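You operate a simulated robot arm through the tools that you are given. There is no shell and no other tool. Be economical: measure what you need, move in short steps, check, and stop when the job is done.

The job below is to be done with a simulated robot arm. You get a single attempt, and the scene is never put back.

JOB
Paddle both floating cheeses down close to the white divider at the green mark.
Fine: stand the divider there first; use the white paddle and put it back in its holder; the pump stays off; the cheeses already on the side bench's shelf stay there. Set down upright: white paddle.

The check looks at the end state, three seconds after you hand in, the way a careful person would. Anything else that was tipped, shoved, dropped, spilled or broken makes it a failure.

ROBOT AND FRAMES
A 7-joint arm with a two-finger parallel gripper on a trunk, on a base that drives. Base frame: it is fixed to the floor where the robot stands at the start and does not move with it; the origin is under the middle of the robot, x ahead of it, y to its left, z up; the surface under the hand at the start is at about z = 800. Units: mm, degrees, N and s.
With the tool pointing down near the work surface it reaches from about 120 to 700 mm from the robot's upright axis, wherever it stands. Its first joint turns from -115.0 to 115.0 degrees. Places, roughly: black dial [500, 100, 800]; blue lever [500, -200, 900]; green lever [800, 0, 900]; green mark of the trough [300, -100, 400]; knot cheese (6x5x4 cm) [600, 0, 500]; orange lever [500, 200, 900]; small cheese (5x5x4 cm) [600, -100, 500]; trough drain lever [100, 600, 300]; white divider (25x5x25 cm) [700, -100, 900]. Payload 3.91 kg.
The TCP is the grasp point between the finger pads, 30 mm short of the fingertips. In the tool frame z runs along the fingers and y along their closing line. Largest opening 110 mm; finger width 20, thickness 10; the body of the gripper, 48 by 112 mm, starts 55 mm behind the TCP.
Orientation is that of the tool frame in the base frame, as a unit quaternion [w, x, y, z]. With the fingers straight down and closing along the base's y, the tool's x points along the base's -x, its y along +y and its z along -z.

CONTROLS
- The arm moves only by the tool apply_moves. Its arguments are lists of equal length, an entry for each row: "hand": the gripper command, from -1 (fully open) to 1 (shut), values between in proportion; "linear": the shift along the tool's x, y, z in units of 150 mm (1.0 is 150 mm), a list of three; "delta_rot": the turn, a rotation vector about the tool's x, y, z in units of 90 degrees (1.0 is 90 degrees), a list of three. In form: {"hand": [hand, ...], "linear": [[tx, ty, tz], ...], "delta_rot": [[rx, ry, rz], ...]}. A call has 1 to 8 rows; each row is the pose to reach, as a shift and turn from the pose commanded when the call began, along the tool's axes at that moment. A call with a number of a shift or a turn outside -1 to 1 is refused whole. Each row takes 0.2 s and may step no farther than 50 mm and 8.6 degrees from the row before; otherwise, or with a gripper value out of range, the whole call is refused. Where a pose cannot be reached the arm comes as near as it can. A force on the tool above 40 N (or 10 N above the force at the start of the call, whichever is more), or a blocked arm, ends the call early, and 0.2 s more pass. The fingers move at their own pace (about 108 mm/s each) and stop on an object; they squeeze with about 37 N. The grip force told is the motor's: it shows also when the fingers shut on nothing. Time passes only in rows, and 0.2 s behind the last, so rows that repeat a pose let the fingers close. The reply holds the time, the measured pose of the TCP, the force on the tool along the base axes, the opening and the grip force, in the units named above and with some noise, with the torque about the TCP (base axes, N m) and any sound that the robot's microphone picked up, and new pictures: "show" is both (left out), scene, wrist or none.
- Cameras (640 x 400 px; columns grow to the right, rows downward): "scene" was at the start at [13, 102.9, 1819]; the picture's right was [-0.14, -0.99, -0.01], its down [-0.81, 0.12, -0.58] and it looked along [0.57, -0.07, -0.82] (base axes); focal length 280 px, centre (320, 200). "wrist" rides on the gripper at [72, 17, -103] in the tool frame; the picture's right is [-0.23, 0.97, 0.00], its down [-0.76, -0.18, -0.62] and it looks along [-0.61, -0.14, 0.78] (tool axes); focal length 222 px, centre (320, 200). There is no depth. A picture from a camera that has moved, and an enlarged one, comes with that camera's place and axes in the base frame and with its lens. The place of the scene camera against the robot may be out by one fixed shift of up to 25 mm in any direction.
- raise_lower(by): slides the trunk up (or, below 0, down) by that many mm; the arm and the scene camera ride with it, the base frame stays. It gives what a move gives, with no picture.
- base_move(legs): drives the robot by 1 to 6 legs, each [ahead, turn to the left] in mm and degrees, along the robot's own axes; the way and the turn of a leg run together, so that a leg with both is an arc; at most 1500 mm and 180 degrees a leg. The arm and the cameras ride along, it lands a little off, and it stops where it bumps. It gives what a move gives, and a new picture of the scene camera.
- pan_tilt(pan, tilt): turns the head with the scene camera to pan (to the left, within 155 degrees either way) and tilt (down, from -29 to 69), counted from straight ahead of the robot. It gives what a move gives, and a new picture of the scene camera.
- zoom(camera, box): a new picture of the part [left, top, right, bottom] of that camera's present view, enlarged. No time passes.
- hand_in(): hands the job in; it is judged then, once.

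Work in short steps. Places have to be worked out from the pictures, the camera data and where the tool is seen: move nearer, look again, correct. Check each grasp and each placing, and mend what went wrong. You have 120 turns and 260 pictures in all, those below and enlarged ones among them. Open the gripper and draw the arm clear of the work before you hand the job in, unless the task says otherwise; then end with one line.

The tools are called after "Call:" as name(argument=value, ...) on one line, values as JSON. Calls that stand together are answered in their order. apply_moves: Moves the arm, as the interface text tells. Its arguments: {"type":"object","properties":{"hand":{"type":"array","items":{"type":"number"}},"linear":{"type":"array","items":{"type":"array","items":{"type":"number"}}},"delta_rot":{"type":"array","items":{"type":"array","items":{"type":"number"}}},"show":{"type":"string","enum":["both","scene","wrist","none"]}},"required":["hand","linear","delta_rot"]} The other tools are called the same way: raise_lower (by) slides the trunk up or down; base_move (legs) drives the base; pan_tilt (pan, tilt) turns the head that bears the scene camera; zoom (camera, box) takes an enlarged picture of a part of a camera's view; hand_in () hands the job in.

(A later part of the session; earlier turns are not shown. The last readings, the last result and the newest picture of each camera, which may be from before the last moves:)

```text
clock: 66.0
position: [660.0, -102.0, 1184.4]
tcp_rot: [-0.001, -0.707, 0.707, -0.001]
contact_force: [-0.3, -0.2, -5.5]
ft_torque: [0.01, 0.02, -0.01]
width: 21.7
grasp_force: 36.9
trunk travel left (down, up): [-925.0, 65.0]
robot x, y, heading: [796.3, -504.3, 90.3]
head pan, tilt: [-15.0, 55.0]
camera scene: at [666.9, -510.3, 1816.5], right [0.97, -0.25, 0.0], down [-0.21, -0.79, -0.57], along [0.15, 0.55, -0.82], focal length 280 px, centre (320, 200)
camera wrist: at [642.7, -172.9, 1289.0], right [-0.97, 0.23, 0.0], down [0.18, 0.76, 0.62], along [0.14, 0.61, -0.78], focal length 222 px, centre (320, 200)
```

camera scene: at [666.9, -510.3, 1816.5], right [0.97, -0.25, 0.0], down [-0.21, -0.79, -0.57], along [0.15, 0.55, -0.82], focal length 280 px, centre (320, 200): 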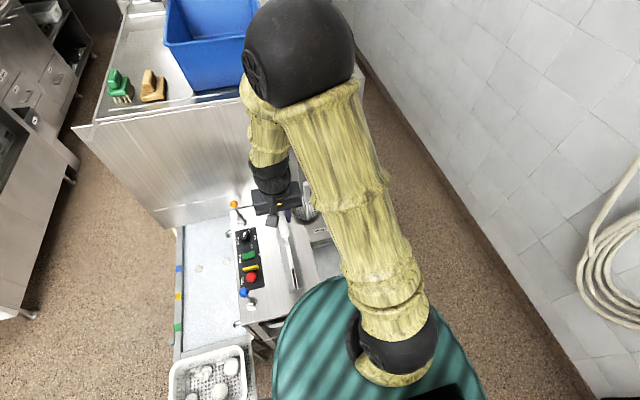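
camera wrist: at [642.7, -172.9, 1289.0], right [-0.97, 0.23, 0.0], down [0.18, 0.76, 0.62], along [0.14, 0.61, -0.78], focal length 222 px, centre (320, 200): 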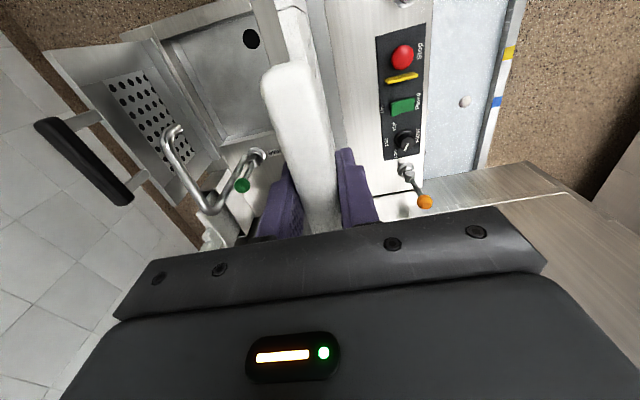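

Held (0.55 kg). The triangulated green mark is at about (163…460, −140) with the rim at z≈574, best reached from the front. I'll raise the trunk a little, and drive back round to the front with the arm trailing clear.

Call:
raise_lower(by=50)

Call:
base_move(legs=[[-300, 0], [0, -90], [-1040, 0], [0, -90], [-750, 0], [0, 90]])

Call:
pan_tilt(pan=10, tilt=62)

Call:
zoom(camera="wrist", box=[0, 0, 640, 400])

```text
clock: 66.9
position: [659.1, -102.1, 1235.6]
tcp_rot: [-0.001, -0.707, 0.707, -0.002]
contact_force: [-0.2, 0.4, -5.7]
ft_torque: [0.01, -0.01, 0.01]
width: 21.7
grasp_force: 36.3
trunk travel left (down, up): [-975.0, 15.0]
robot x, y, heading: [794.6, -505.8, 90.2]
head pan, tilt: [-15.0, 55.0]
```

```text
clock: 95.9
position: [153.0, 74.9, 1235.1]
tcp_rot: [-0.001, 0.001, 1.0, -0.001]
contact_force: [0.1, -0.5, -5.3]
ft_torque: [0.03, 0.02, 0.02]
width: 21.8
grasp_force: 37.3
trunk travel left (down, up): [-975.0, 15.0]
robot x, y, heading: [-247.3, -60.7, 0.3]
head pan, tilt: [-15.0, 55.0]
camera scene: at [-233.6, 59.6, 1866.5], right [-0.25, -0.97, 0.0], down [-0.79, 0.21, -0.57], along [0.55, -0.15, -0.82], focal length 280 px, centre (320, 200)
```

scene: 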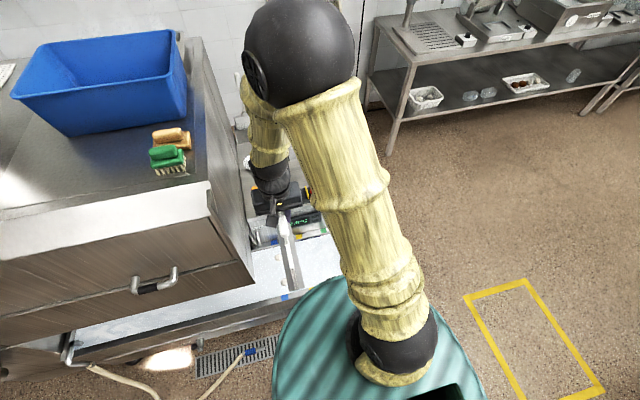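

```text
clock: 96.8
position: [153.0, 75.7, 1234.7]
tcp_rot: [-0.001, 0.0, 1.0, -0.002]
contact_force: [0.6, 0.2, -6.0]
ft_torque: [0.02, -0.03, 0.01]
width: 21.6
grasp_force: 37.0
trunk travel left (down, up): [-975.0, 15.0]
robot x, y, heading: [-251.3, -59.0, 0.4]
head pan, tilt: [10.0, 62.0]
camera scene: at [-239.9, 89.2, 1858.2], right [0.18, -0.98, 0.0], down [-0.87, -0.16, -0.47], along [0.46, 0.08, -0.88], focal length 280 px, centre (320, 200)
```

scene: 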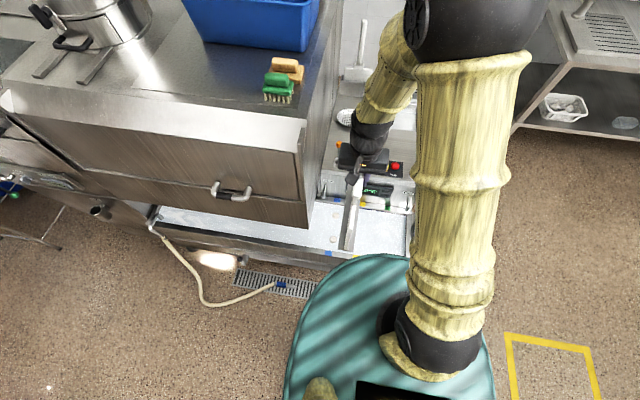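

```text
1.00 times, centred on (320, 200) of wrist (not enlarged: the box is as wide or as high as the picture)
camera zoom: at [80.6, 93.2, 1338.4], right [0.23, 0.97, 0.0], down [0.76, -0.18, 0.62], along [0.61, -0.14, -0.78], focal length 222 px, centre (320, 200)
```

zoom: 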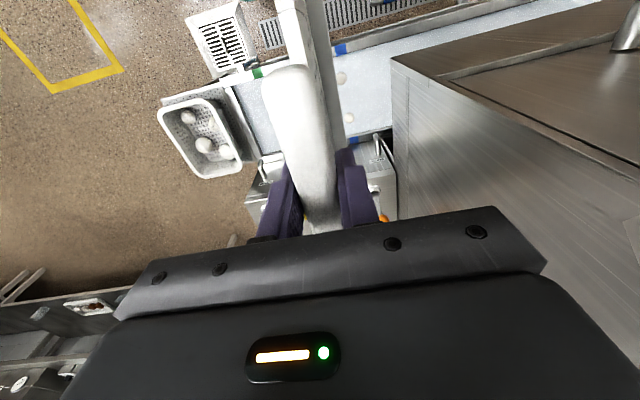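

Now forward 190 mm, then move the arm right toward the green mark line.

Call:
base_move(legs=[[190, 0]])

Call:
apply_moves(hand=[1, 1, 1, 1], linear=[[0.05, -0.3, 0], [0.1, -0.6, 0], [0.15, -0.9, 0], [0.2, -1.0, 0]], delta_rot=[[0, 0, 0], [0, 0, 0], [0, 0, 0], [0, 0, 0]], show="none")

Call:
apply_moves(hand=[1, 1], linear=[[0, -0.22, 0], [0, -0.43, 0]], delta_rot=[[0, 0, 0], [0, 0, 0]], show="both")

```text
clock: 98.5
position: [339.4, 79.5, 1236.2]
tcp_rot: [0.001, 0.0, 1.0, -0.002]
contact_force: [0.1, 0.7, -4.8]
ft_torque: [-0.03, -0.02, 0.0]
width: 21.8
grasp_force: 37.5
trunk travel left (down, up): [-975.0, 15.0]
robot x, y, heading: [-57.8, -56.0, 0.2]
head pan, tilt: [10.0, 62.0]
camera scene: at [-62.7, 111.1, 1858.1], right [0.18, -0.98, 0.01], down [-0.87, -0.16, -0.47], along [0.47, 0.07, -0.88], focal length 280 px, centre (320, 200)
```

scene: 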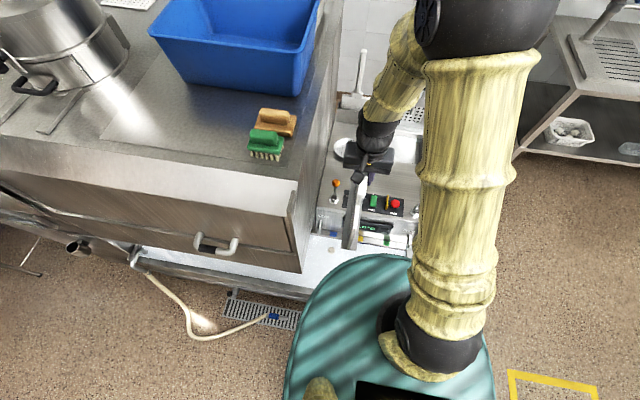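

```text
clock: 99.5
position: [315.3, -80.8, 1233.7]
tcp_rot: [-0.004, -0.001, 1.0, 0.003]
contact_force: [1.0, 0.4, -5.8]
ft_torque: [0.04, 0.0, 0.01]
width: 21.8
grasp_force: 37.3
trunk travel left (down, up): [-975.0, 15.0]
robot x, y, heading: [-62.4, -59.7, 0.4]
head pan, tilt: [10.0, 62.0]
```

```text
clock: 100.1
position: [318.3, -148.1, 1233.9]
tcp_rot: [-0.002, -0.001, 1.0, 0.004]
contact_force: [-0.9, 0.3, -5.2]
ft_torque: [0.0, 0.04, -0.01]
width: 21.7
grasp_force: 37.4
trunk travel left (down, up): [-975.0, 15.0]
robot x, y, heading: [-56.7, -58.1, 0.5]
head pan, tilt: [10.0, 62.0]
camera scene: at [-60.9, 106.6, 1858.6], right [0.18, -0.98, 0.01], down [-0.87, -0.16, -0.47], along [0.47, 0.08, -0.88], focal length 280 px, centre (320, 200)
camera wrist: at [244.9, -130.2, 1337.6], right [0.23, 0.97, 0.01], down [0.77, -0.18, 0.62], along [0.6, -0.13, -0.79], focal length 222 px, centre (320, 200)
```

scene: 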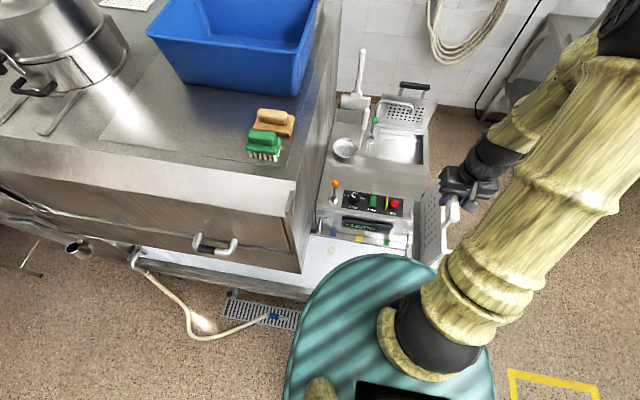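
wrist: 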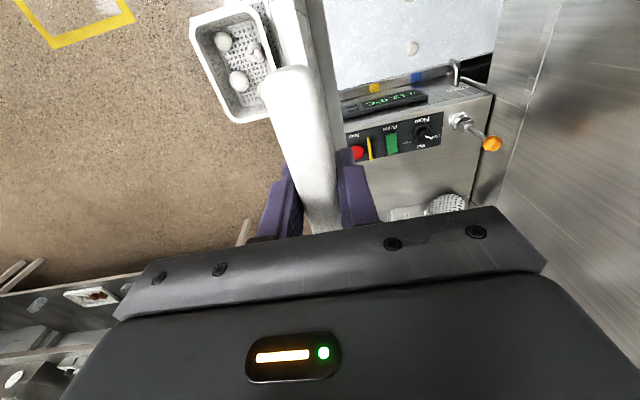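

The divider hides the green mark now. I'll shift 120 mm back left and lower the trunk 300 mm to measure the marks accurately with the wrist camera.

Call:
apply_moves(hand=[1, 1, 1], linear=[[0, 0.3, 0], [0, 0.6, 0], [0, 0.8, 0]], delta_rot=[[0, 0, 0], [0, 0, 0], [0, 0, 0]], show="none")

Call:
raise_lower(by=-300)

Call:
apply_moves(hand=[1], linear=[[0, 0, 0]], delta_rot=[[0, 0, 0]])

Call:
zoom(camera="wrist", box=[100, 0, 480, 240])

```text
clock: 100.9
position: [315.5, -24.3, 1235.2]
tcp_rot: [-0.003, -0.001, 1.0, 0.004]
contact_force: [0.0, 0.1, -5.1]
ft_torque: [0.02, 0.01, 0.0]
width: 21.5
grasp_force: 36.6
trunk travel left (down, up): [-975.0, 15.0]
robot x, y, heading: [-62.5, -60.7, 0.4]
head pan, tilt: [10.0, 62.0]
```

```text
clock: 103.9
position: [316.3, -26.2, 935.7]
tcp_rot: [-0.003, 0.0, 1.0, 0.003]
contact_force: [0.8, 0.2, -5.3]
ft_torque: [0.03, -0.01, 0.02]
width: 21.9
grasp_force: 37.1
trunk travel left (down, up): [-675.0, 315.0]
robot x, y, heading: [-59.8, -60.1, 0.3]
head pan, tilt: [10.0, 62.0]
```

```text
clock: 104.3
position: [318.3, -26.8, 936.0]
tcp_rot: [-0.002, -0.001, 1.0, 0.004]
contact_force: [-0.8, -0.2, -5.1]
ft_torque: [-0.05, 0.02, -0.03]
width: 21.5
grasp_force: 37.3
trunk travel left (down, up): [-675.0, 315.0]
robot x, y, heading: [-58.1, -56.4, 0.3]
head pan, tilt: [10.0, 62.0]
camera scene: at [-59.2, 104.9, 1558.5], right [0.18, -0.98, 0.01], down [-0.87, -0.16, -0.47], along [0.47, 0.08, -0.88], focal length 280 px, centre (320, 200)
camera wrist: at [245.0, -9.4, 1039.6], right [0.23, 0.97, 0.01], down [0.76, -0.18, 0.62], along [0.6, -0.14, -0.79], focal length 222 px, centre (320, 200)
```

scene: 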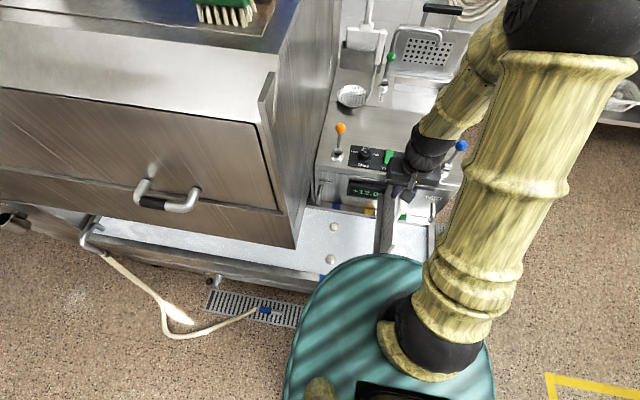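
wrist: 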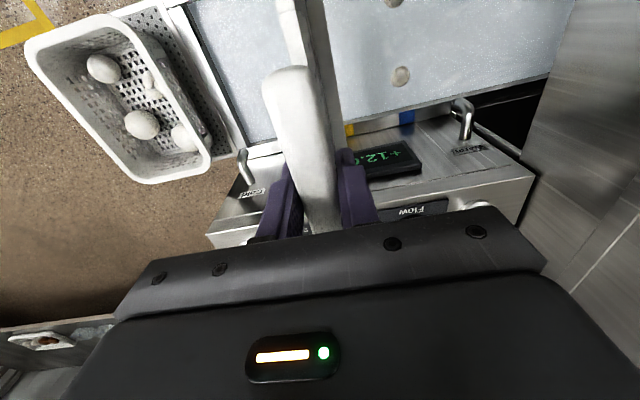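

```text
1.67 times, centred on (290, 120) of wrist
camera zoom: at [245.0, -9.4, 1039.6], right [0.23, 0.97, 0.01], down [0.76, -0.18, 0.62], along [0.6, -0.14, -0.79], focal length 370 px, centre (370, 333)
```

zoom: 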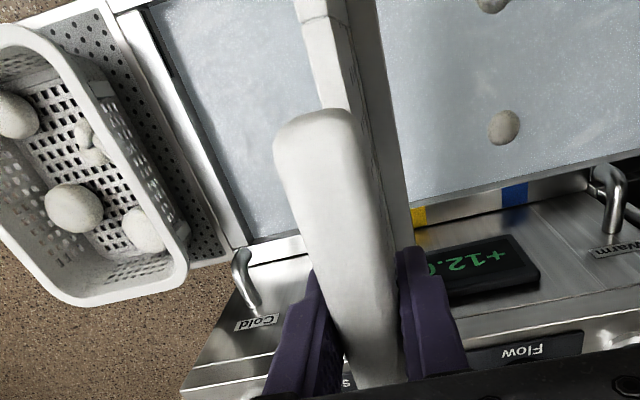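

Green line estimated at y≈−113, trough interior x≈167–425. I'll zoom in the scene view for a consistency check of divider against trough.

Call:
zoom(camera="scene", box=[290, 160, 470, 290])

Call:
zoom(camera="wrist", box=[160, 0, 360, 120])

```text
3.08 times, centred on (380, 225) of scene
camera zoom: at [-59.2, 104.9, 1558.5], right [0.18, -0.98, 0.01], down [-0.87, -0.16, -0.47], along [0.47, 0.08, -0.88], focal length 862 px, centre (135, 123)
```

zoom: 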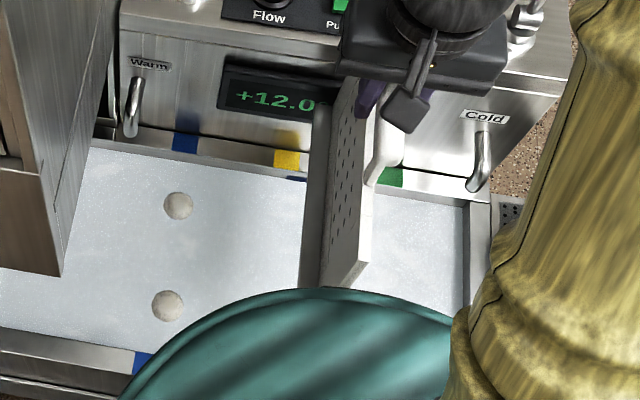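

```text
3.20 times, centred on (260, 60) of wrist
camera zoom: at [245.0, -9.4, 1039.6], right [0.23, 0.97, 0.01], down [0.76, -0.18, 0.62], along [0.6, -0.14, -0.79], focal length 711 px, centre (512, 648)
```

zoom: 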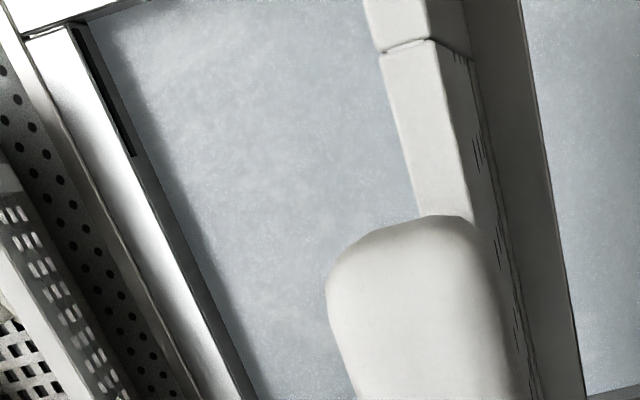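

Rim z≈568, trough centre x≈293, green y≈−113. To see both rims while lowering, I'll back the base 200 mm and extend the arm equally.

Call:
base_move(legs=[[-200, 0]])

Call:
apply_moves(hand=[1, 1, 1, 1], linear=[[-0.3, 0, 0], [-0.6, 0, 0], [-0.9, 0, 0], [-1.0, 0, 0]], delta_rot=[[0, 0, 0], [0, 0, 0], [0, 0, 0], [0, 0, 0]], show="both")

```text
clock: 106.1
position: [115.3, -29.2, 934.2]
tcp_rot: [-0.003, -0.001, 1.0, 0.004]
contact_force: [0.3, 0.7, -5.0]
ft_torque: [0.01, -0.03, 0.02]
width: 21.6
grasp_force: 37.7
trunk travel left (down, up): [-675.0, 315.0]
robot x, y, heading: [-262.8, -57.6, 0.2]
head pan, tilt: [10.0, 62.0]
camera scene: at [-252.7, 88.8, 1558.2], right [0.18, -0.98, 0.0], down [-0.87, -0.16, -0.47], along [0.46, 0.08, -0.88], focal length 280 px, centre (320, 200)
```

scene: 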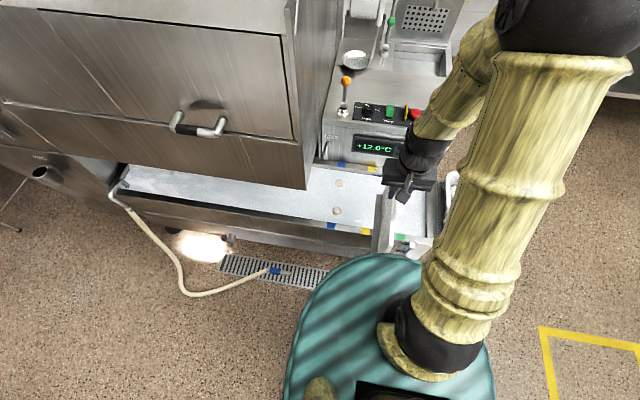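

```text
clock: 107.1
position: [267.2, -29.1, 933.9]
tcp_rot: [-0.003, -0.001, 1.0, 0.003]
contact_force: [0.3, -0.2, -5.1]
ft_torque: [0.0, 0.0, 0.04]
width: 21.8
grasp_force: 37.4
trunk travel left (down, up): [-675.0, 315.0]
robot x, y, heading: [-261.1, -63.3, 0.1]
head pan, tilt: [10.0, 62.0]
camera scene: at [-252.0, 88.7, 1558.2], right [0.18, -0.98, 0.0], down [-0.87, -0.16, -0.47], along [0.46, 0.08, -0.88], focal length 280 px, centre (320, 200)
camera wrist: at [194.0, -11.8, 1036.9], right [0.23, 0.97, 0.01], down [0.77, -0.18, 0.62], along [0.6, -0.13, -0.79], focal length 222 px, centre (320, 200)
```

scene: 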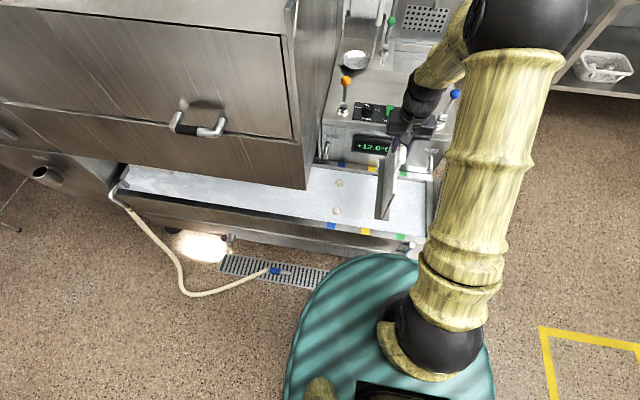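
wrist: 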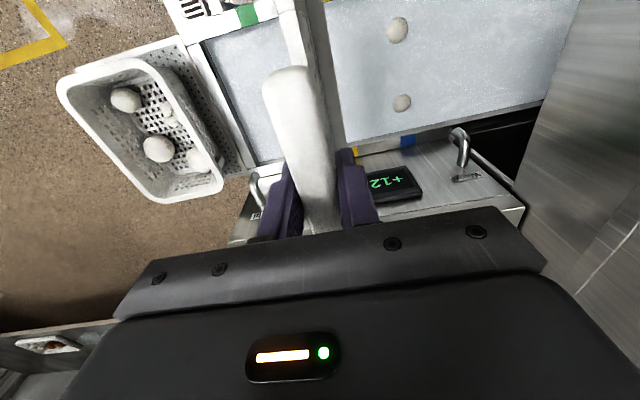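

Good view of both rims now. Zooming for precise measurements.

Call:
zoom(camera="wrist", box=[160, 0, 460, 188])

Call:
zoom(camera="scene", box=[300, 140, 460, 260])

```text
2.13 times, centred on (310, 94) of wrist
camera zoom: at [194.0, -11.8, 1036.9], right [0.23, 0.97, 0.01], down [0.77, -0.18, 0.62], along [0.6, -0.13, -0.79], focal length 473 px, centre (341, 426)
```

zoom: 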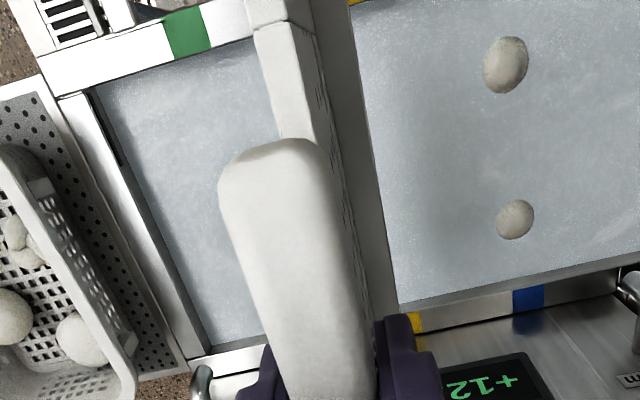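

```text
3.33 times, centred on (380, 200) of scene
camera zoom: at [-252.0, 88.7, 1558.2], right [0.18, -0.98, 0.0], down [-0.87, -0.16, -0.47], along [0.46, 0.08, -0.88], focal length 934 px, centre (120, 200)
```

zoom: 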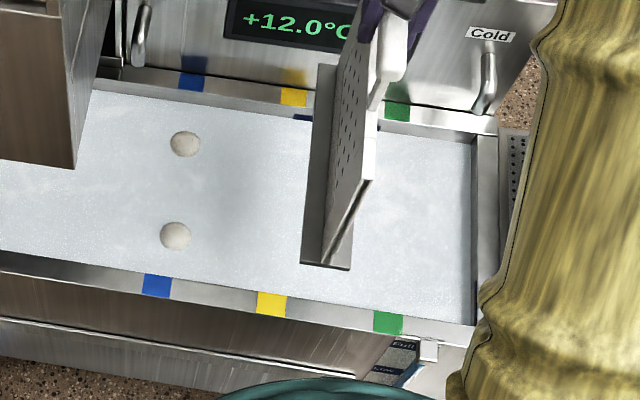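

Trough interior ≈165–423 in the same view where the divider spans ≈251 mm, so it fits with little play; I want TCP at about (284, −120). Move there and lower to just above the rim.

Call:
apply_moves(hand=[1, 1, 1, 1, 1, 1], linear=[[-0.05, -0.3, 0], [-0.113, -0.607, 0], [-0.113, -0.607, 0.2], [-0.113, -0.607, 0.45], [-0.113, -0.607, 0.68], [-0.113, -0.607, 0.68]], delta_rot=[[0, 0, 0], [0, 0, 0], [0, 0, 0], [0, 0, 0], [0, 0, 0], [0, 0, 0]], show="both")

Call:
zoom(camera="scene", box=[320, 130, 480, 270])

Call:
zoom(camera="wrist", box=[160, 0, 460, 200])

```text
clock: 108.5
position: [282.0, -119.7, 830.8]
tcp_rot: [-0.002, -0.001, 1.0, 0.003]
contact_force: [0.2, -0.3, -5.6]
ft_torque: [0.01, -0.03, 0.02]
width: 21.8
grasp_force: 36.8
trunk travel left (down, up): [-675.0, 315.0]
robot x, y, heading: [-262.4, -61.3, 0.4]
head pan, tilt: [10.0, 62.0]
camera scene: at [-252.2, 88.7, 1558.2], right [0.18, -0.98, 0.0], down [-0.87, -0.16, -0.47], along [0.46, 0.08, -0.88], focal length 280 px, centre (320, 200)
camera wrist: at [209.3, -101.8, 935.1], right [0.23, 0.97, 0.01], down [0.77, -0.18, 0.62], along [0.6, -0.13, -0.79], focal length 222 px, centre (320, 200)
```

scene: 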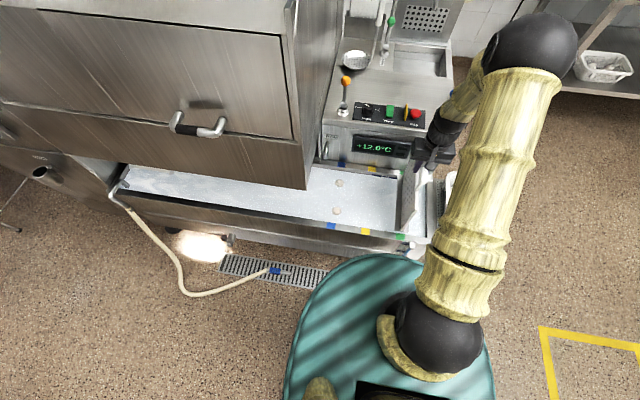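
wrist: 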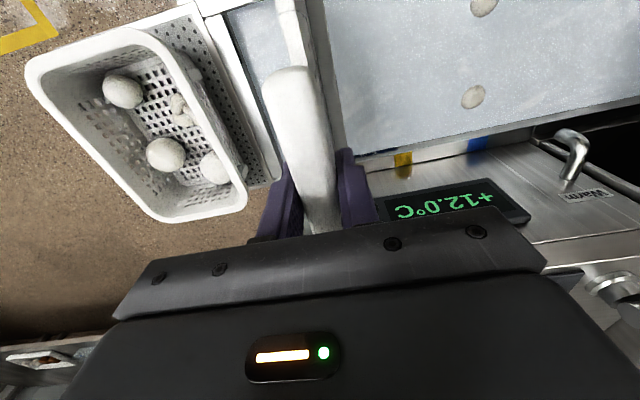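

```text
2.86 times, centred on (400, 200) of scene
camera zoom: at [-252.2, 88.7, 1558.2], right [0.18, -0.98, 0.0], down [-0.87, -0.16, -0.47], along [0.46, 0.08, -0.88], focal length 801 px, centre (91, 200)
```

zoom: 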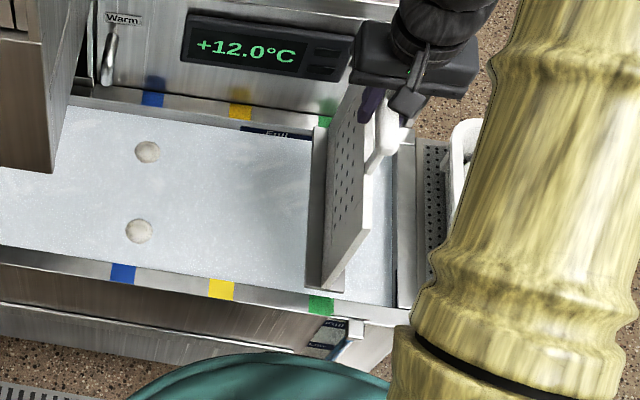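

```text
2.00 times, centred on (310, 100) of wrist
camera zoom: at [209.3, -101.8, 935.1], right [0.23, 0.97, 0.01], down [0.77, -0.18, 0.62], along [0.6, -0.13, -0.79], focal length 444 px, centre (340, 400)
```

zoom: 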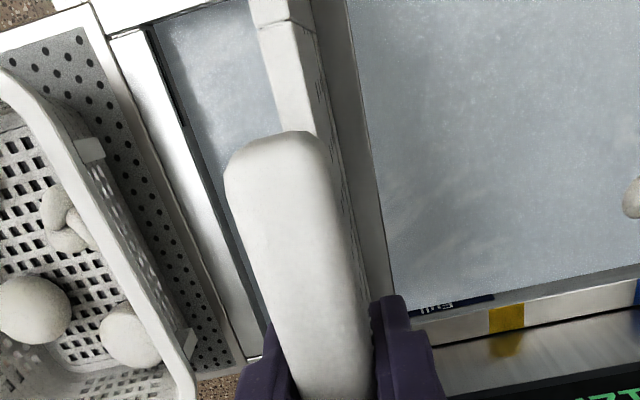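

Foot is aligned with the green mark in y but needs about +9 mm in x. Shift and lower 60 mm slowly into the trough mouth.

Call:
apply_moves(hand=[1, 1, 1, 1, 1, 1], linear=[[-0.06, 0, 0], [-0.06, 0, 0.1], [-0.06, 0, 0.2], [-0.06, 0, 0.3], [-0.06, 0, 0.4], [-0.06, 0, 0.4]], delta_rot=[[0, 0, 0], [0, 0, 0], [0, 0, 0], [0, 0, 0], [0, 0, 0], [0, 0, 0]], show="both")

Call:
zoom(camera="scene", box=[320, 130, 480, 270])

```text
clock: 109.7
position: [293.0, -118.4, 776.1]
tcp_rot: [-0.001, -0.001, 1.0, 0.003]
contact_force: [1.7, 0.1, 12.1]
ft_torque: [-0.35, 1.73, 0.03]
width: 21.9
grasp_force: 36.5
trunk travel left (down, up): [-675.0, 315.0]
robot x, y, heading: [-266.0, -61.1, 0.2]
head pan, tilt: [10.0, 62.0]
stopped in row 6: the force on the tool passed its limit at 58 N (the readings are from after the stop); the commanded pose is now the measured one
camera scene: at [-253.1, 88.9, 1558.2], right [0.18, -0.98, 0.0], down [-0.87, -0.16, -0.47], along [0.46, 0.08, -0.88], focal length 280 px, centre (320, 200)
camera wrist: at [219.9, -101.6, 879.2], right [0.22, 0.97, 0.01], down [0.76, -0.18, 0.62], along [0.61, -0.14, -0.78], focal length 222 px, centre (320, 200)
```

scene: 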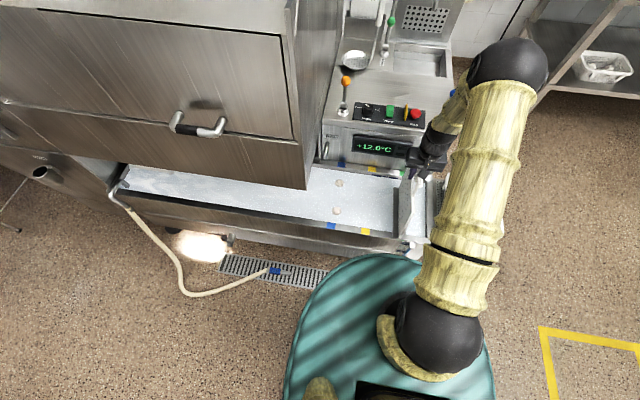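
wrist: 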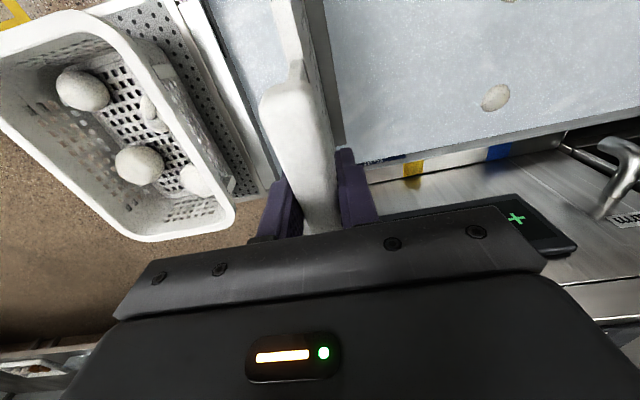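

```text
2.86 times, centred on (400, 200) of scene
camera zoom: at [-253.1, 88.9, 1558.2], right [0.18, -0.98, 0.0], down [-0.87, -0.16, -0.47], along [0.46, 0.08, -0.88], focal length 801 px, centre (91, 200)
```

zoom: 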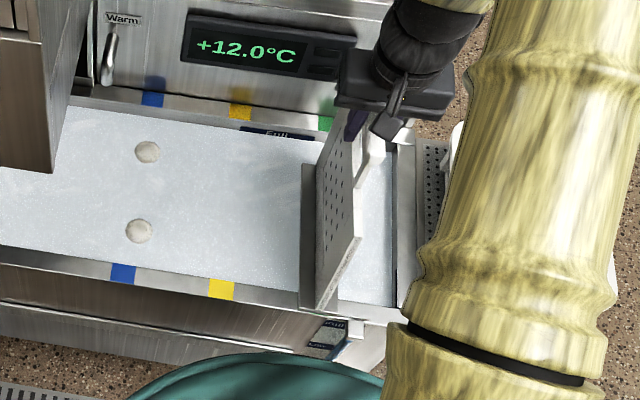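

The near end caught on the front rim and the divider seems to have pitched slightly in the grip. Lift 60 mm and look.

Call:
apply_moves(hand=[1, 1, 1], linear=[[0, 0, -0.2], [0, 0, -0.4], [0, 0, -0.4]], delta_rot=[[0, 0, 0], [0, 0, 0], [0, 0, 0]], show="both")

Call:
zoom(camera="scene", box=[320, 130, 480, 270])

Call:
zoom(camera="wrist", box=[160, 0, 460, 200])

```text
clock: 110.5
position: [293.1, -118.5, 834.2]
tcp_rot: [-0.001, -0.002, 1.0, 0.003]
contact_force: [1.2, 0.0, -5.2]
ft_torque: [-0.08, -0.12, 0.0]
width: 21.5
grasp_force: 36.9
trunk travel left (down, up): [-675.0, 315.0]
robot x, y, heading: [-259.0, -61.0, 0.4]
head pan, tilt: [10.0, 62.0]
camera scene: at [-251.8, 88.6, 1558.1], right [0.18, -0.98, 0.0], down [-0.87, -0.16, -0.47], along [0.46, 0.08, -0.88], focal length 280 px, centre (320, 200)
camera wrist: at [221.1, -102.0, 938.1], right [0.22, 0.97, 0.01], down [0.76, -0.18, 0.62], along [0.61, -0.13, -0.78], focal length 222 px, centre (320, 200)
```

scene: 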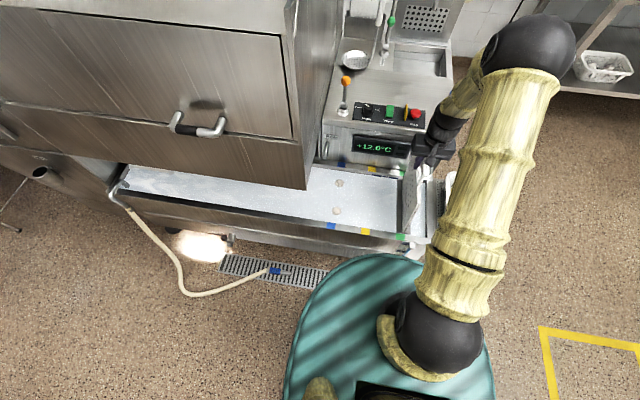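
wrist: 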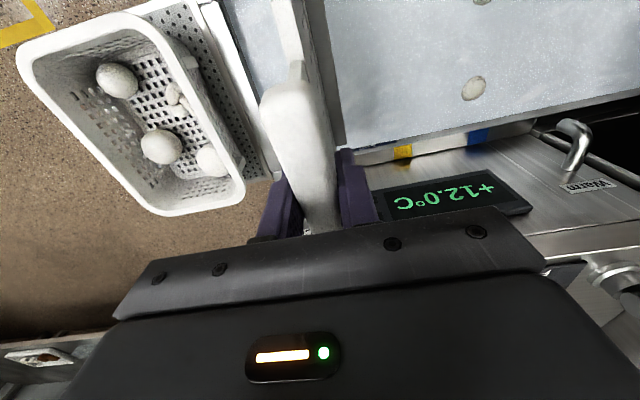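

```text
2.86 times, centred on (400, 200) of scene
camera zoom: at [-251.8, 88.6, 1558.1], right [0.18, -0.98, 0.0], down [-0.87, -0.16, -0.47], along [0.46, 0.08, -0.88], focal length 801 px, centre (91, 200)
```

zoom: 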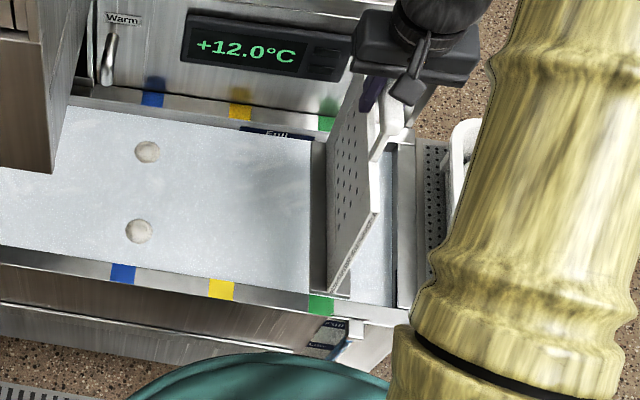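

```text
2.00 times, centred on (310, 100) of wrist
camera zoom: at [221.1, -102.0, 938.1], right [0.22, 0.97, 0.01], down [0.76, -0.18, 0.62], along [0.61, -0.13, -0.78], focal length 444 px, centre (340, 400)
```

zoom: 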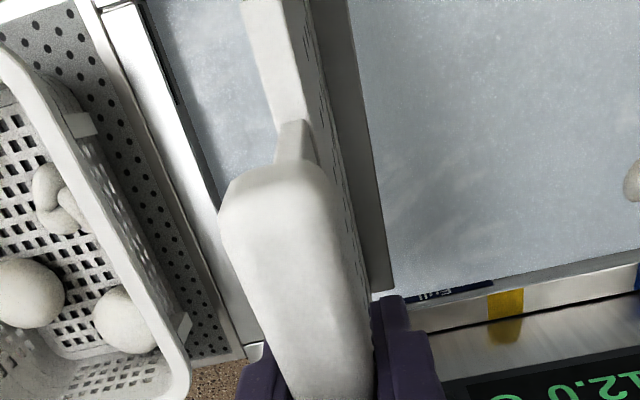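

The divider pitched ~5° in the grip. I'll counter-tilt the tool by 5° to make it upright and hover just above the rim to compare ends with rim edges.

Call:
apply_moves(hand=[1, 1, 1, 1], linear=[[-0.02, 0, 0], [-0.02, 0, 0.1], [-0.02, 0, 0.18], [-0.02, 0, 0.18]], delta_rot=[[0, -0.03, 0], [0, -0.0556, 0], [0, -0.0556, 0], [0, -0.0556, 0]], show="both")

Call:
zoom(camera="scene", box=[360, 150, 460, 250])

Call:
zoom(camera="wrist", box=[160, 0, 460, 200])

```text
clock: 111.5
position: [296.3, -119.1, 807.6]
tcp_rot: [0.043, -0.002, 0.999, 0.004]
contact_force: [-0.1, -0.2, -5.2]
ft_torque: [-0.02, -0.04, 0.0]
width: 21.7
grasp_force: 36.9
trunk travel left (down, up): [-675.0, 315.0]
robot x, y, heading: [-260.5, -59.9, 0.4]
head pan, tilt: [10.0, 62.0]
camera scene: at [-252.0, 88.6, 1558.2], right [0.18, -0.98, 0.0], down [-0.87, -0.16, -0.47], along [0.46, 0.08, -0.88], focal length 280 px, centre (320, 200)
camera wrist: at [215.5, -101.9, 904.6], right [0.22, 0.97, 0.03], down [0.71, -0.18, 0.68], along [0.67, -0.13, -0.73], focal length 222 px, centre (320, 200)
```

scene: 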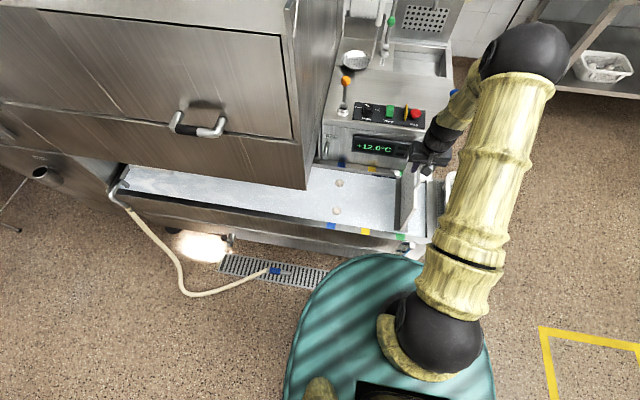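
wrist: 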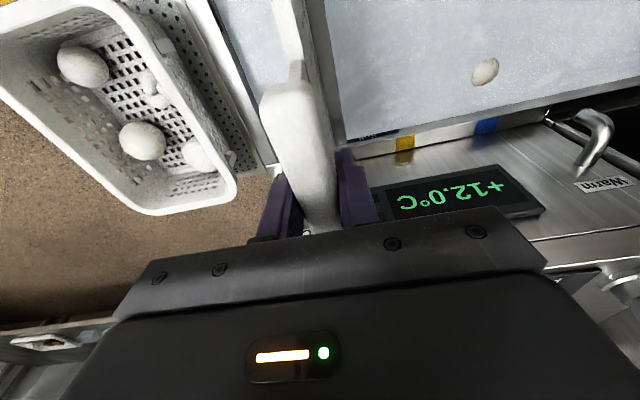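

```text
4.00 times, centred on (410, 200) of scene
camera zoom: at [-252.0, 88.6, 1558.2], right [0.18, -0.98, 0.0], down [-0.87, -0.16, -0.47], along [0.46, 0.08, -0.88], focal length 1121 px, centre (-40, 200)
```

zoom: 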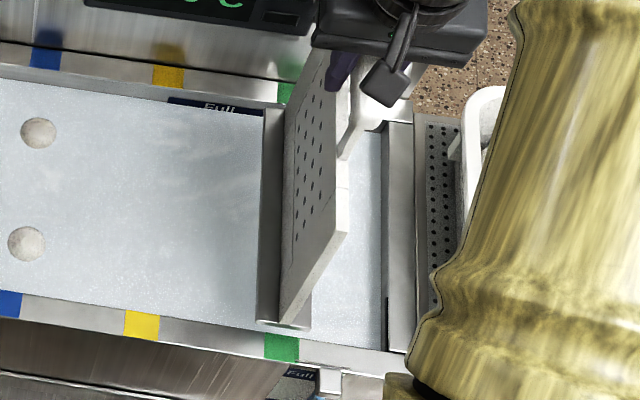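

```text
2.00 times, centred on (310, 100) of wrist
camera zoom: at [215.5, -101.9, 904.6], right [0.22, 0.97, 0.03], down [0.71, -0.18, 0.68], along [0.67, -0.13, -0.73], focal length 444 px, centre (340, 400)
```

zoom: 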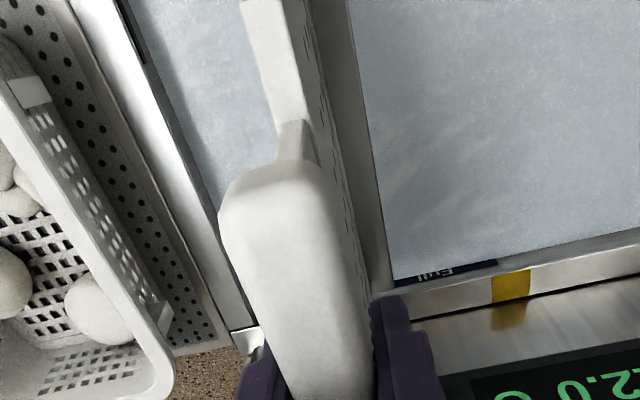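

Near end is about at the rim's inner edge, far end has ~12 mm spare; shift +6 mm in x and lower 40 mm vertically.

Call:
apply_moves(hand=[1, 1, 1, 1, 1, 1], linear=[[-0.04, 0, 0.0035], [-0.0352, 0, 0.06], [-0.03, 0, 0.12], [-0.0235, 0, 0.19], [-0.0165, 0, 0.27], [-0.0165, 0, 0.27]], delta_rot=[[0, 0, 0], [0, 0, 0], [0, 0, 0], [0, 0, 0], [0, 0, 0], [0, 0, 0]], show="both")

Call:
zoom(camera="scene", box=[360, 150, 460, 250])

```text
clock: 112.9
position: [303.3, -118.6, 766.5]
tcp_rot: [0.043, -0.001, 0.999, 0.004]
contact_force: [0.2, 0.0, -5.9]
ft_torque: [-0.01, -0.02, -0.01]
width: 21.9
grasp_force: 36.5
trunk travel left (down, up): [-675.0, 315.0]
robot x, y, heading: [-262.4, -59.4, 0.1]
head pan, tilt: [10.0, 62.0]
camera scene: at [-251.9, 88.6, 1558.2], right [0.18, -0.98, 0.0], down [-0.87, -0.16, -0.47], along [0.46, 0.08, -0.88], focal length 280 px, centre (320, 200)
camera wrist: at [221.5, -102.1, 863.9], right [0.22, 0.97, 0.03], down [0.71, -0.18, 0.69], along [0.67, -0.13, -0.73], focal length 222 px, centre (320, 200)
```

scene: 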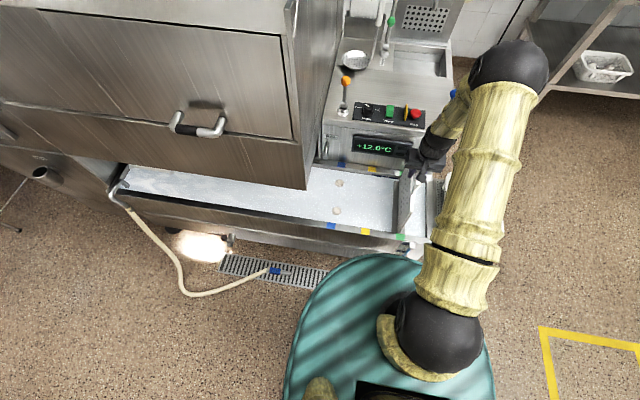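
wrist: 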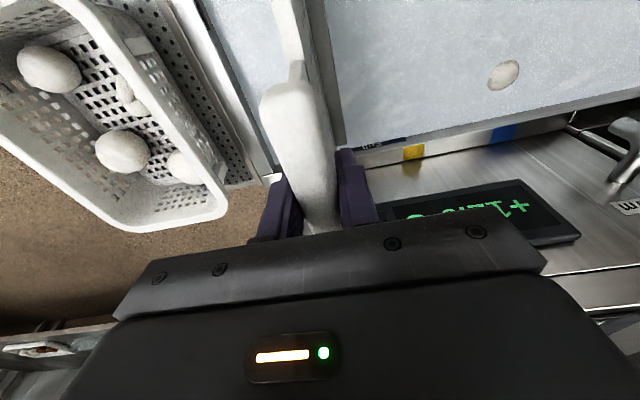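

```text
4.00 times, centred on (410, 200) of scene
camera zoom: at [-251.9, 88.6, 1558.2], right [0.18, -0.98, 0.0], down [-0.87, -0.16, -0.47], along [0.46, 0.08, -0.88], focal length 1121 px, centre (-40, 200)
```

zoom: 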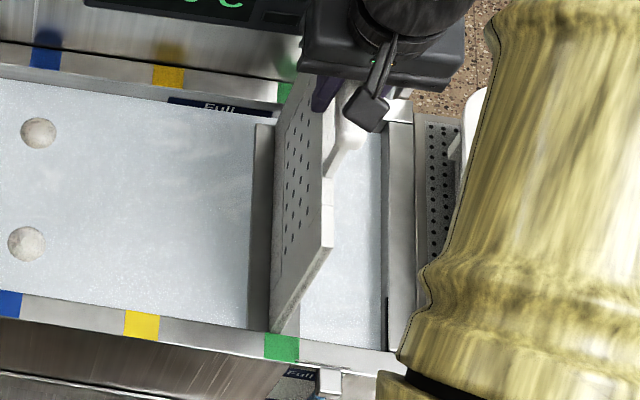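

It's inside the trough mouth with no contact. Continue down 90 mm, watching the force.

Call:
apply_moves(hand=[1, 1, 1, 1, 1, 1, 1], linear=[[0.0087, 0, 0.1], [0.0174, 0, 0.2], [0.026, 0, 0.3], [0.035, 0, 0.4], [0.0435, 0, 0.5], [0.052, 0, 0.6], [0.052, 0, 0.6]], delta_rot=[[0, 0, 0], [0, 0, 0], [0, 0, 0], [0, 0, 0], [0, 0, 0], [0, 0, 0], [0, 0, 0]], show="both")

Call:
zoom(camera="scene", box=[360, 150, 460, 250])

```text
clock: 114.5
position: [302.5, -118.4, 676.9]
tcp_rot: [0.043, -0.001, 0.999, 0.004]
contact_force: [-0.4, -0.2, -4.8]
ft_torque: [0.0, -0.02, 0.01]
width: 21.8
grasp_force: 37.3
trunk travel left (down, up): [-675.0, 315.0]
robot x, y, heading: [-262.6, -59.0, 0.1]
head pan, tilt: [10.0, 62.0]
camera scene: at [-251.9, 88.6, 1558.2], right [0.18, -0.98, 0.0], down [-0.87, -0.16, -0.47], along [0.46, 0.08, -0.88], focal length 280 px, centre (320, 200)
camera wrist: at [220.4, -100.6, 774.2], right [0.22, 0.97, 0.03], down [0.71, -0.18, 0.68], along [0.67, -0.13, -0.73], focal length 222 px, centre (320, 200)
```

scene: 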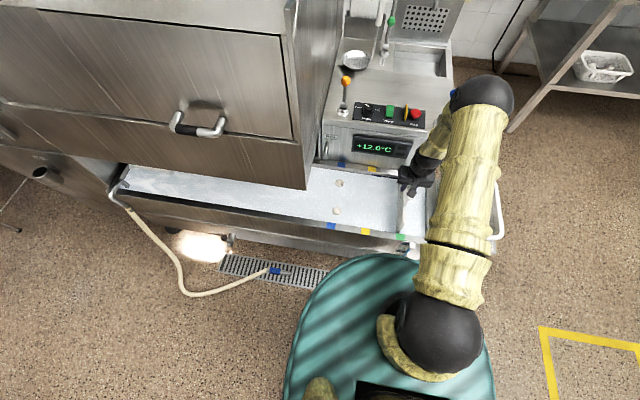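
wrist: 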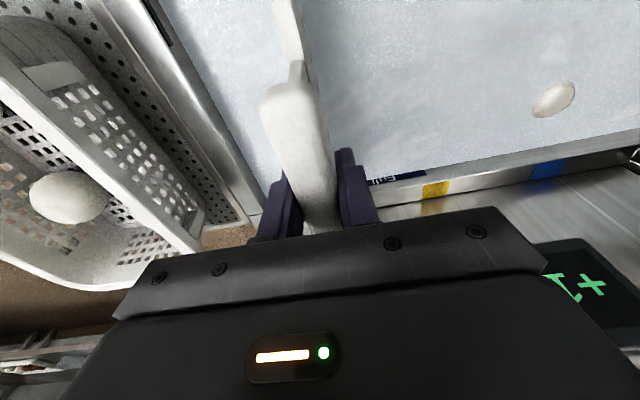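

```text
4.00 times, centred on (410, 200) of scene
camera zoom: at [-251.9, 88.6, 1558.2], right [0.18, -0.98, 0.0], down [-0.87, -0.16, -0.47], along [0.46, 0.08, -0.88], focal length 1121 px, centre (-40, 200)
```

zoom: 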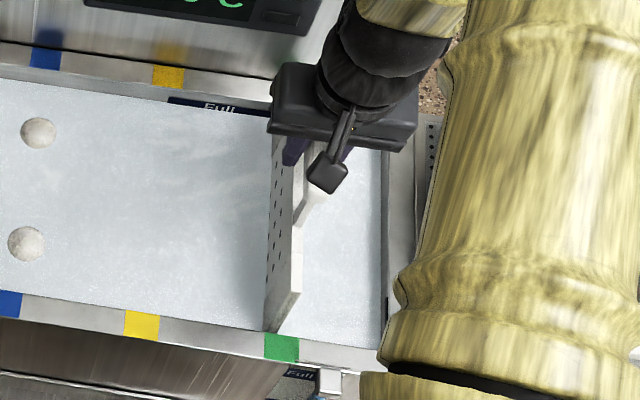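

Still free. Lower further in small steps until the floor is felt.

Call:
apply_moves(hand=[1, 1, 1, 1, 1, 1, 1, 1], linear=[[0.005, 0, 0.06], [0.01, 0, 0.12], [0.0157, 0, 0.18], [0.021, 0, 0.24], [0.024, 0, 0.28], [0.028, 0, 0.32], [0.0315, 0, 0.36], [0.035, 0, 0.4]], delta_rot=[[0, 0, 0], [0, 0, 0], [0, 0, 0], [0, 0, 0], [0, 0, 0], [0, 0, 0], [0, 0, 0], [0, 0, 0]], show="both")

Call:
zoom(camera="scene", box=[360, 150, 460, 250])

```text
clock: 116.3
position: [301.7, -117.3, 617.7]
tcp_rot: [0.045, 0.0, 0.999, 0.003]
contact_force: [-2.7, 1.3, 6.5]
ft_torque: [-0.16, -0.84, 0.0]
width: 21.8
grasp_force: 37.4
trunk travel left (down, up): [-675.0, 315.0]
robot x, y, heading: [-263.0, -60.0, 0.4]
head pan, tilt: [10.0, 62.0]
camera scene: at [-253.5, 88.8, 1558.5], right [0.18, -0.98, 0.0], down [-0.87, -0.16, -0.47], along [0.46, 0.08, -0.88], focal length 280 px, centre (320, 200)
camera wrist: at [220.5, -100.6, 715.0], right [0.22, 0.97, 0.03], down [0.7, -0.18, 0.69], along [0.67, -0.13, -0.73], focal length 222 px, centre (320, 200)
```

scene: 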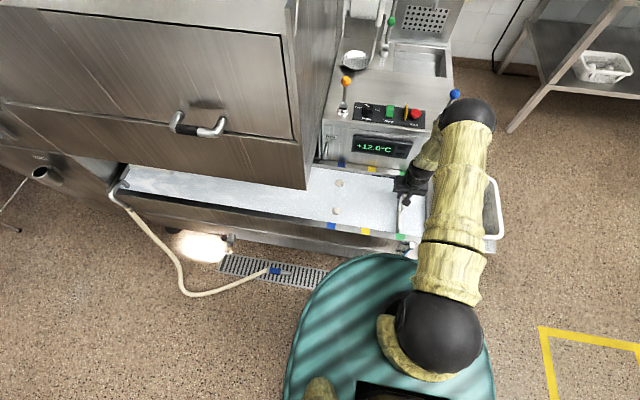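
wrist: 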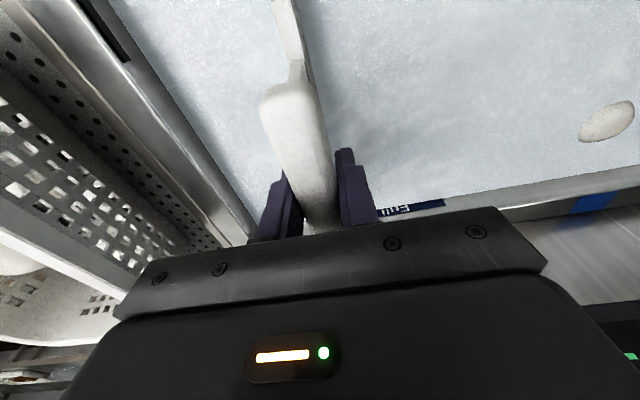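

```text
4.00 times, centred on (410, 200) of scene
camera zoom: at [-253.5, 88.8, 1558.5], right [0.18, -0.98, 0.0], down [-0.87, -0.16, -0.47], along [0.46, 0.08, -0.88], focal length 1121 px, centre (-40, 200)
```

zoom: 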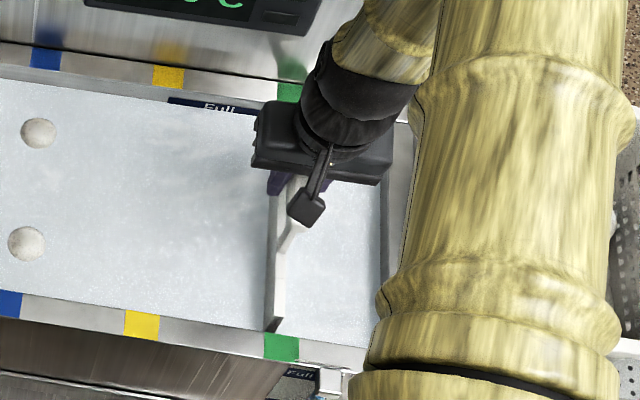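

The floor is felt (about 12 N up), contact slightly toward the far end. Press 4 mm more to seat it, then open the fingers.

Call:
apply_moves(hand=[1, 1, 0.3, 0.3, 0.3], linear=[[0.002, 0, 0.02], [0.002, 0, 0.025], [0.002, 0, 0.02], [0.002, 0, 0.02], [0.002, 0, 0.02]], delta_rot=[[0, 0, 0], [0, 0, 0], [0, 0, 0], [0, 0, 0], [0, 0, 0]], show="both")

Call:
zoom(camera="scene", box=[360, 150, 460, 250])

```text
clock: 117.5
position: [300.6, -117.2, 613.9]
tcp_rot: [0.043, -0.001, 0.999, 0.003]
contact_force: [0.1, -0.5, -0.8]
ft_torque: [-0.02, 0.02, -0.01]
width: 38.2
grasp_force: 0.1
trunk travel left (down, up): [-675.0, 315.0]
robot x, y, heading: [-262.7, -62.1, 0.2]
head pan, tilt: [10.0, 62.0]
camera scene: at [-252.4, 88.7, 1558.2], right [0.18, -0.98, 0.0], down [-0.87, -0.16, -0.47], along [0.46, 0.08, -0.88], focal length 280 px, centre (320, 200)
camera wrist: at [220.0, -100.5, 710.5], right [0.22, 0.97, 0.03], down [0.71, -0.18, 0.69], along [0.67, -0.13, -0.73], focal length 222 px, centre (320, 200)
```

scene: 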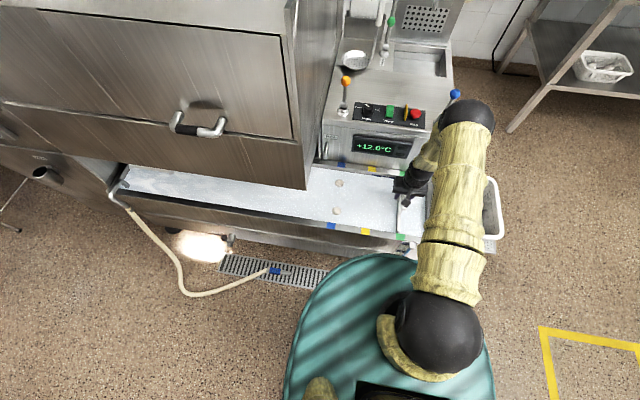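
wrist: 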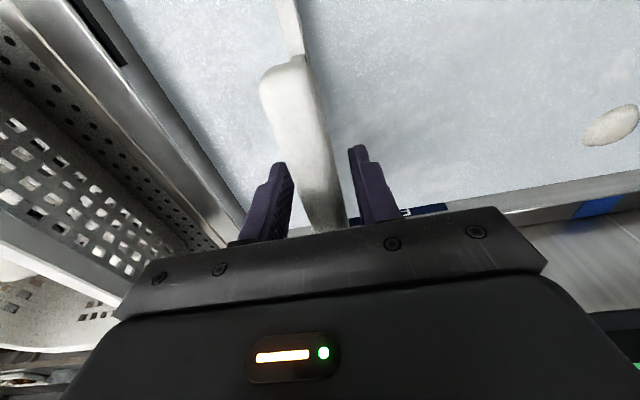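

```text
4.00 times, centred on (410, 200) of scene
camera zoom: at [-252.4, 88.7, 1558.2], right [0.18, -0.98, 0.0], down [-0.87, -0.16, -0.47], along [0.46, 0.08, -0.88], focal length 1121 px, centre (-40, 200)
```

zoom: 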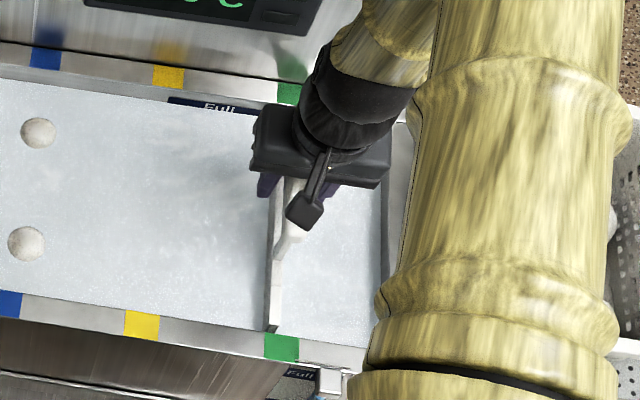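

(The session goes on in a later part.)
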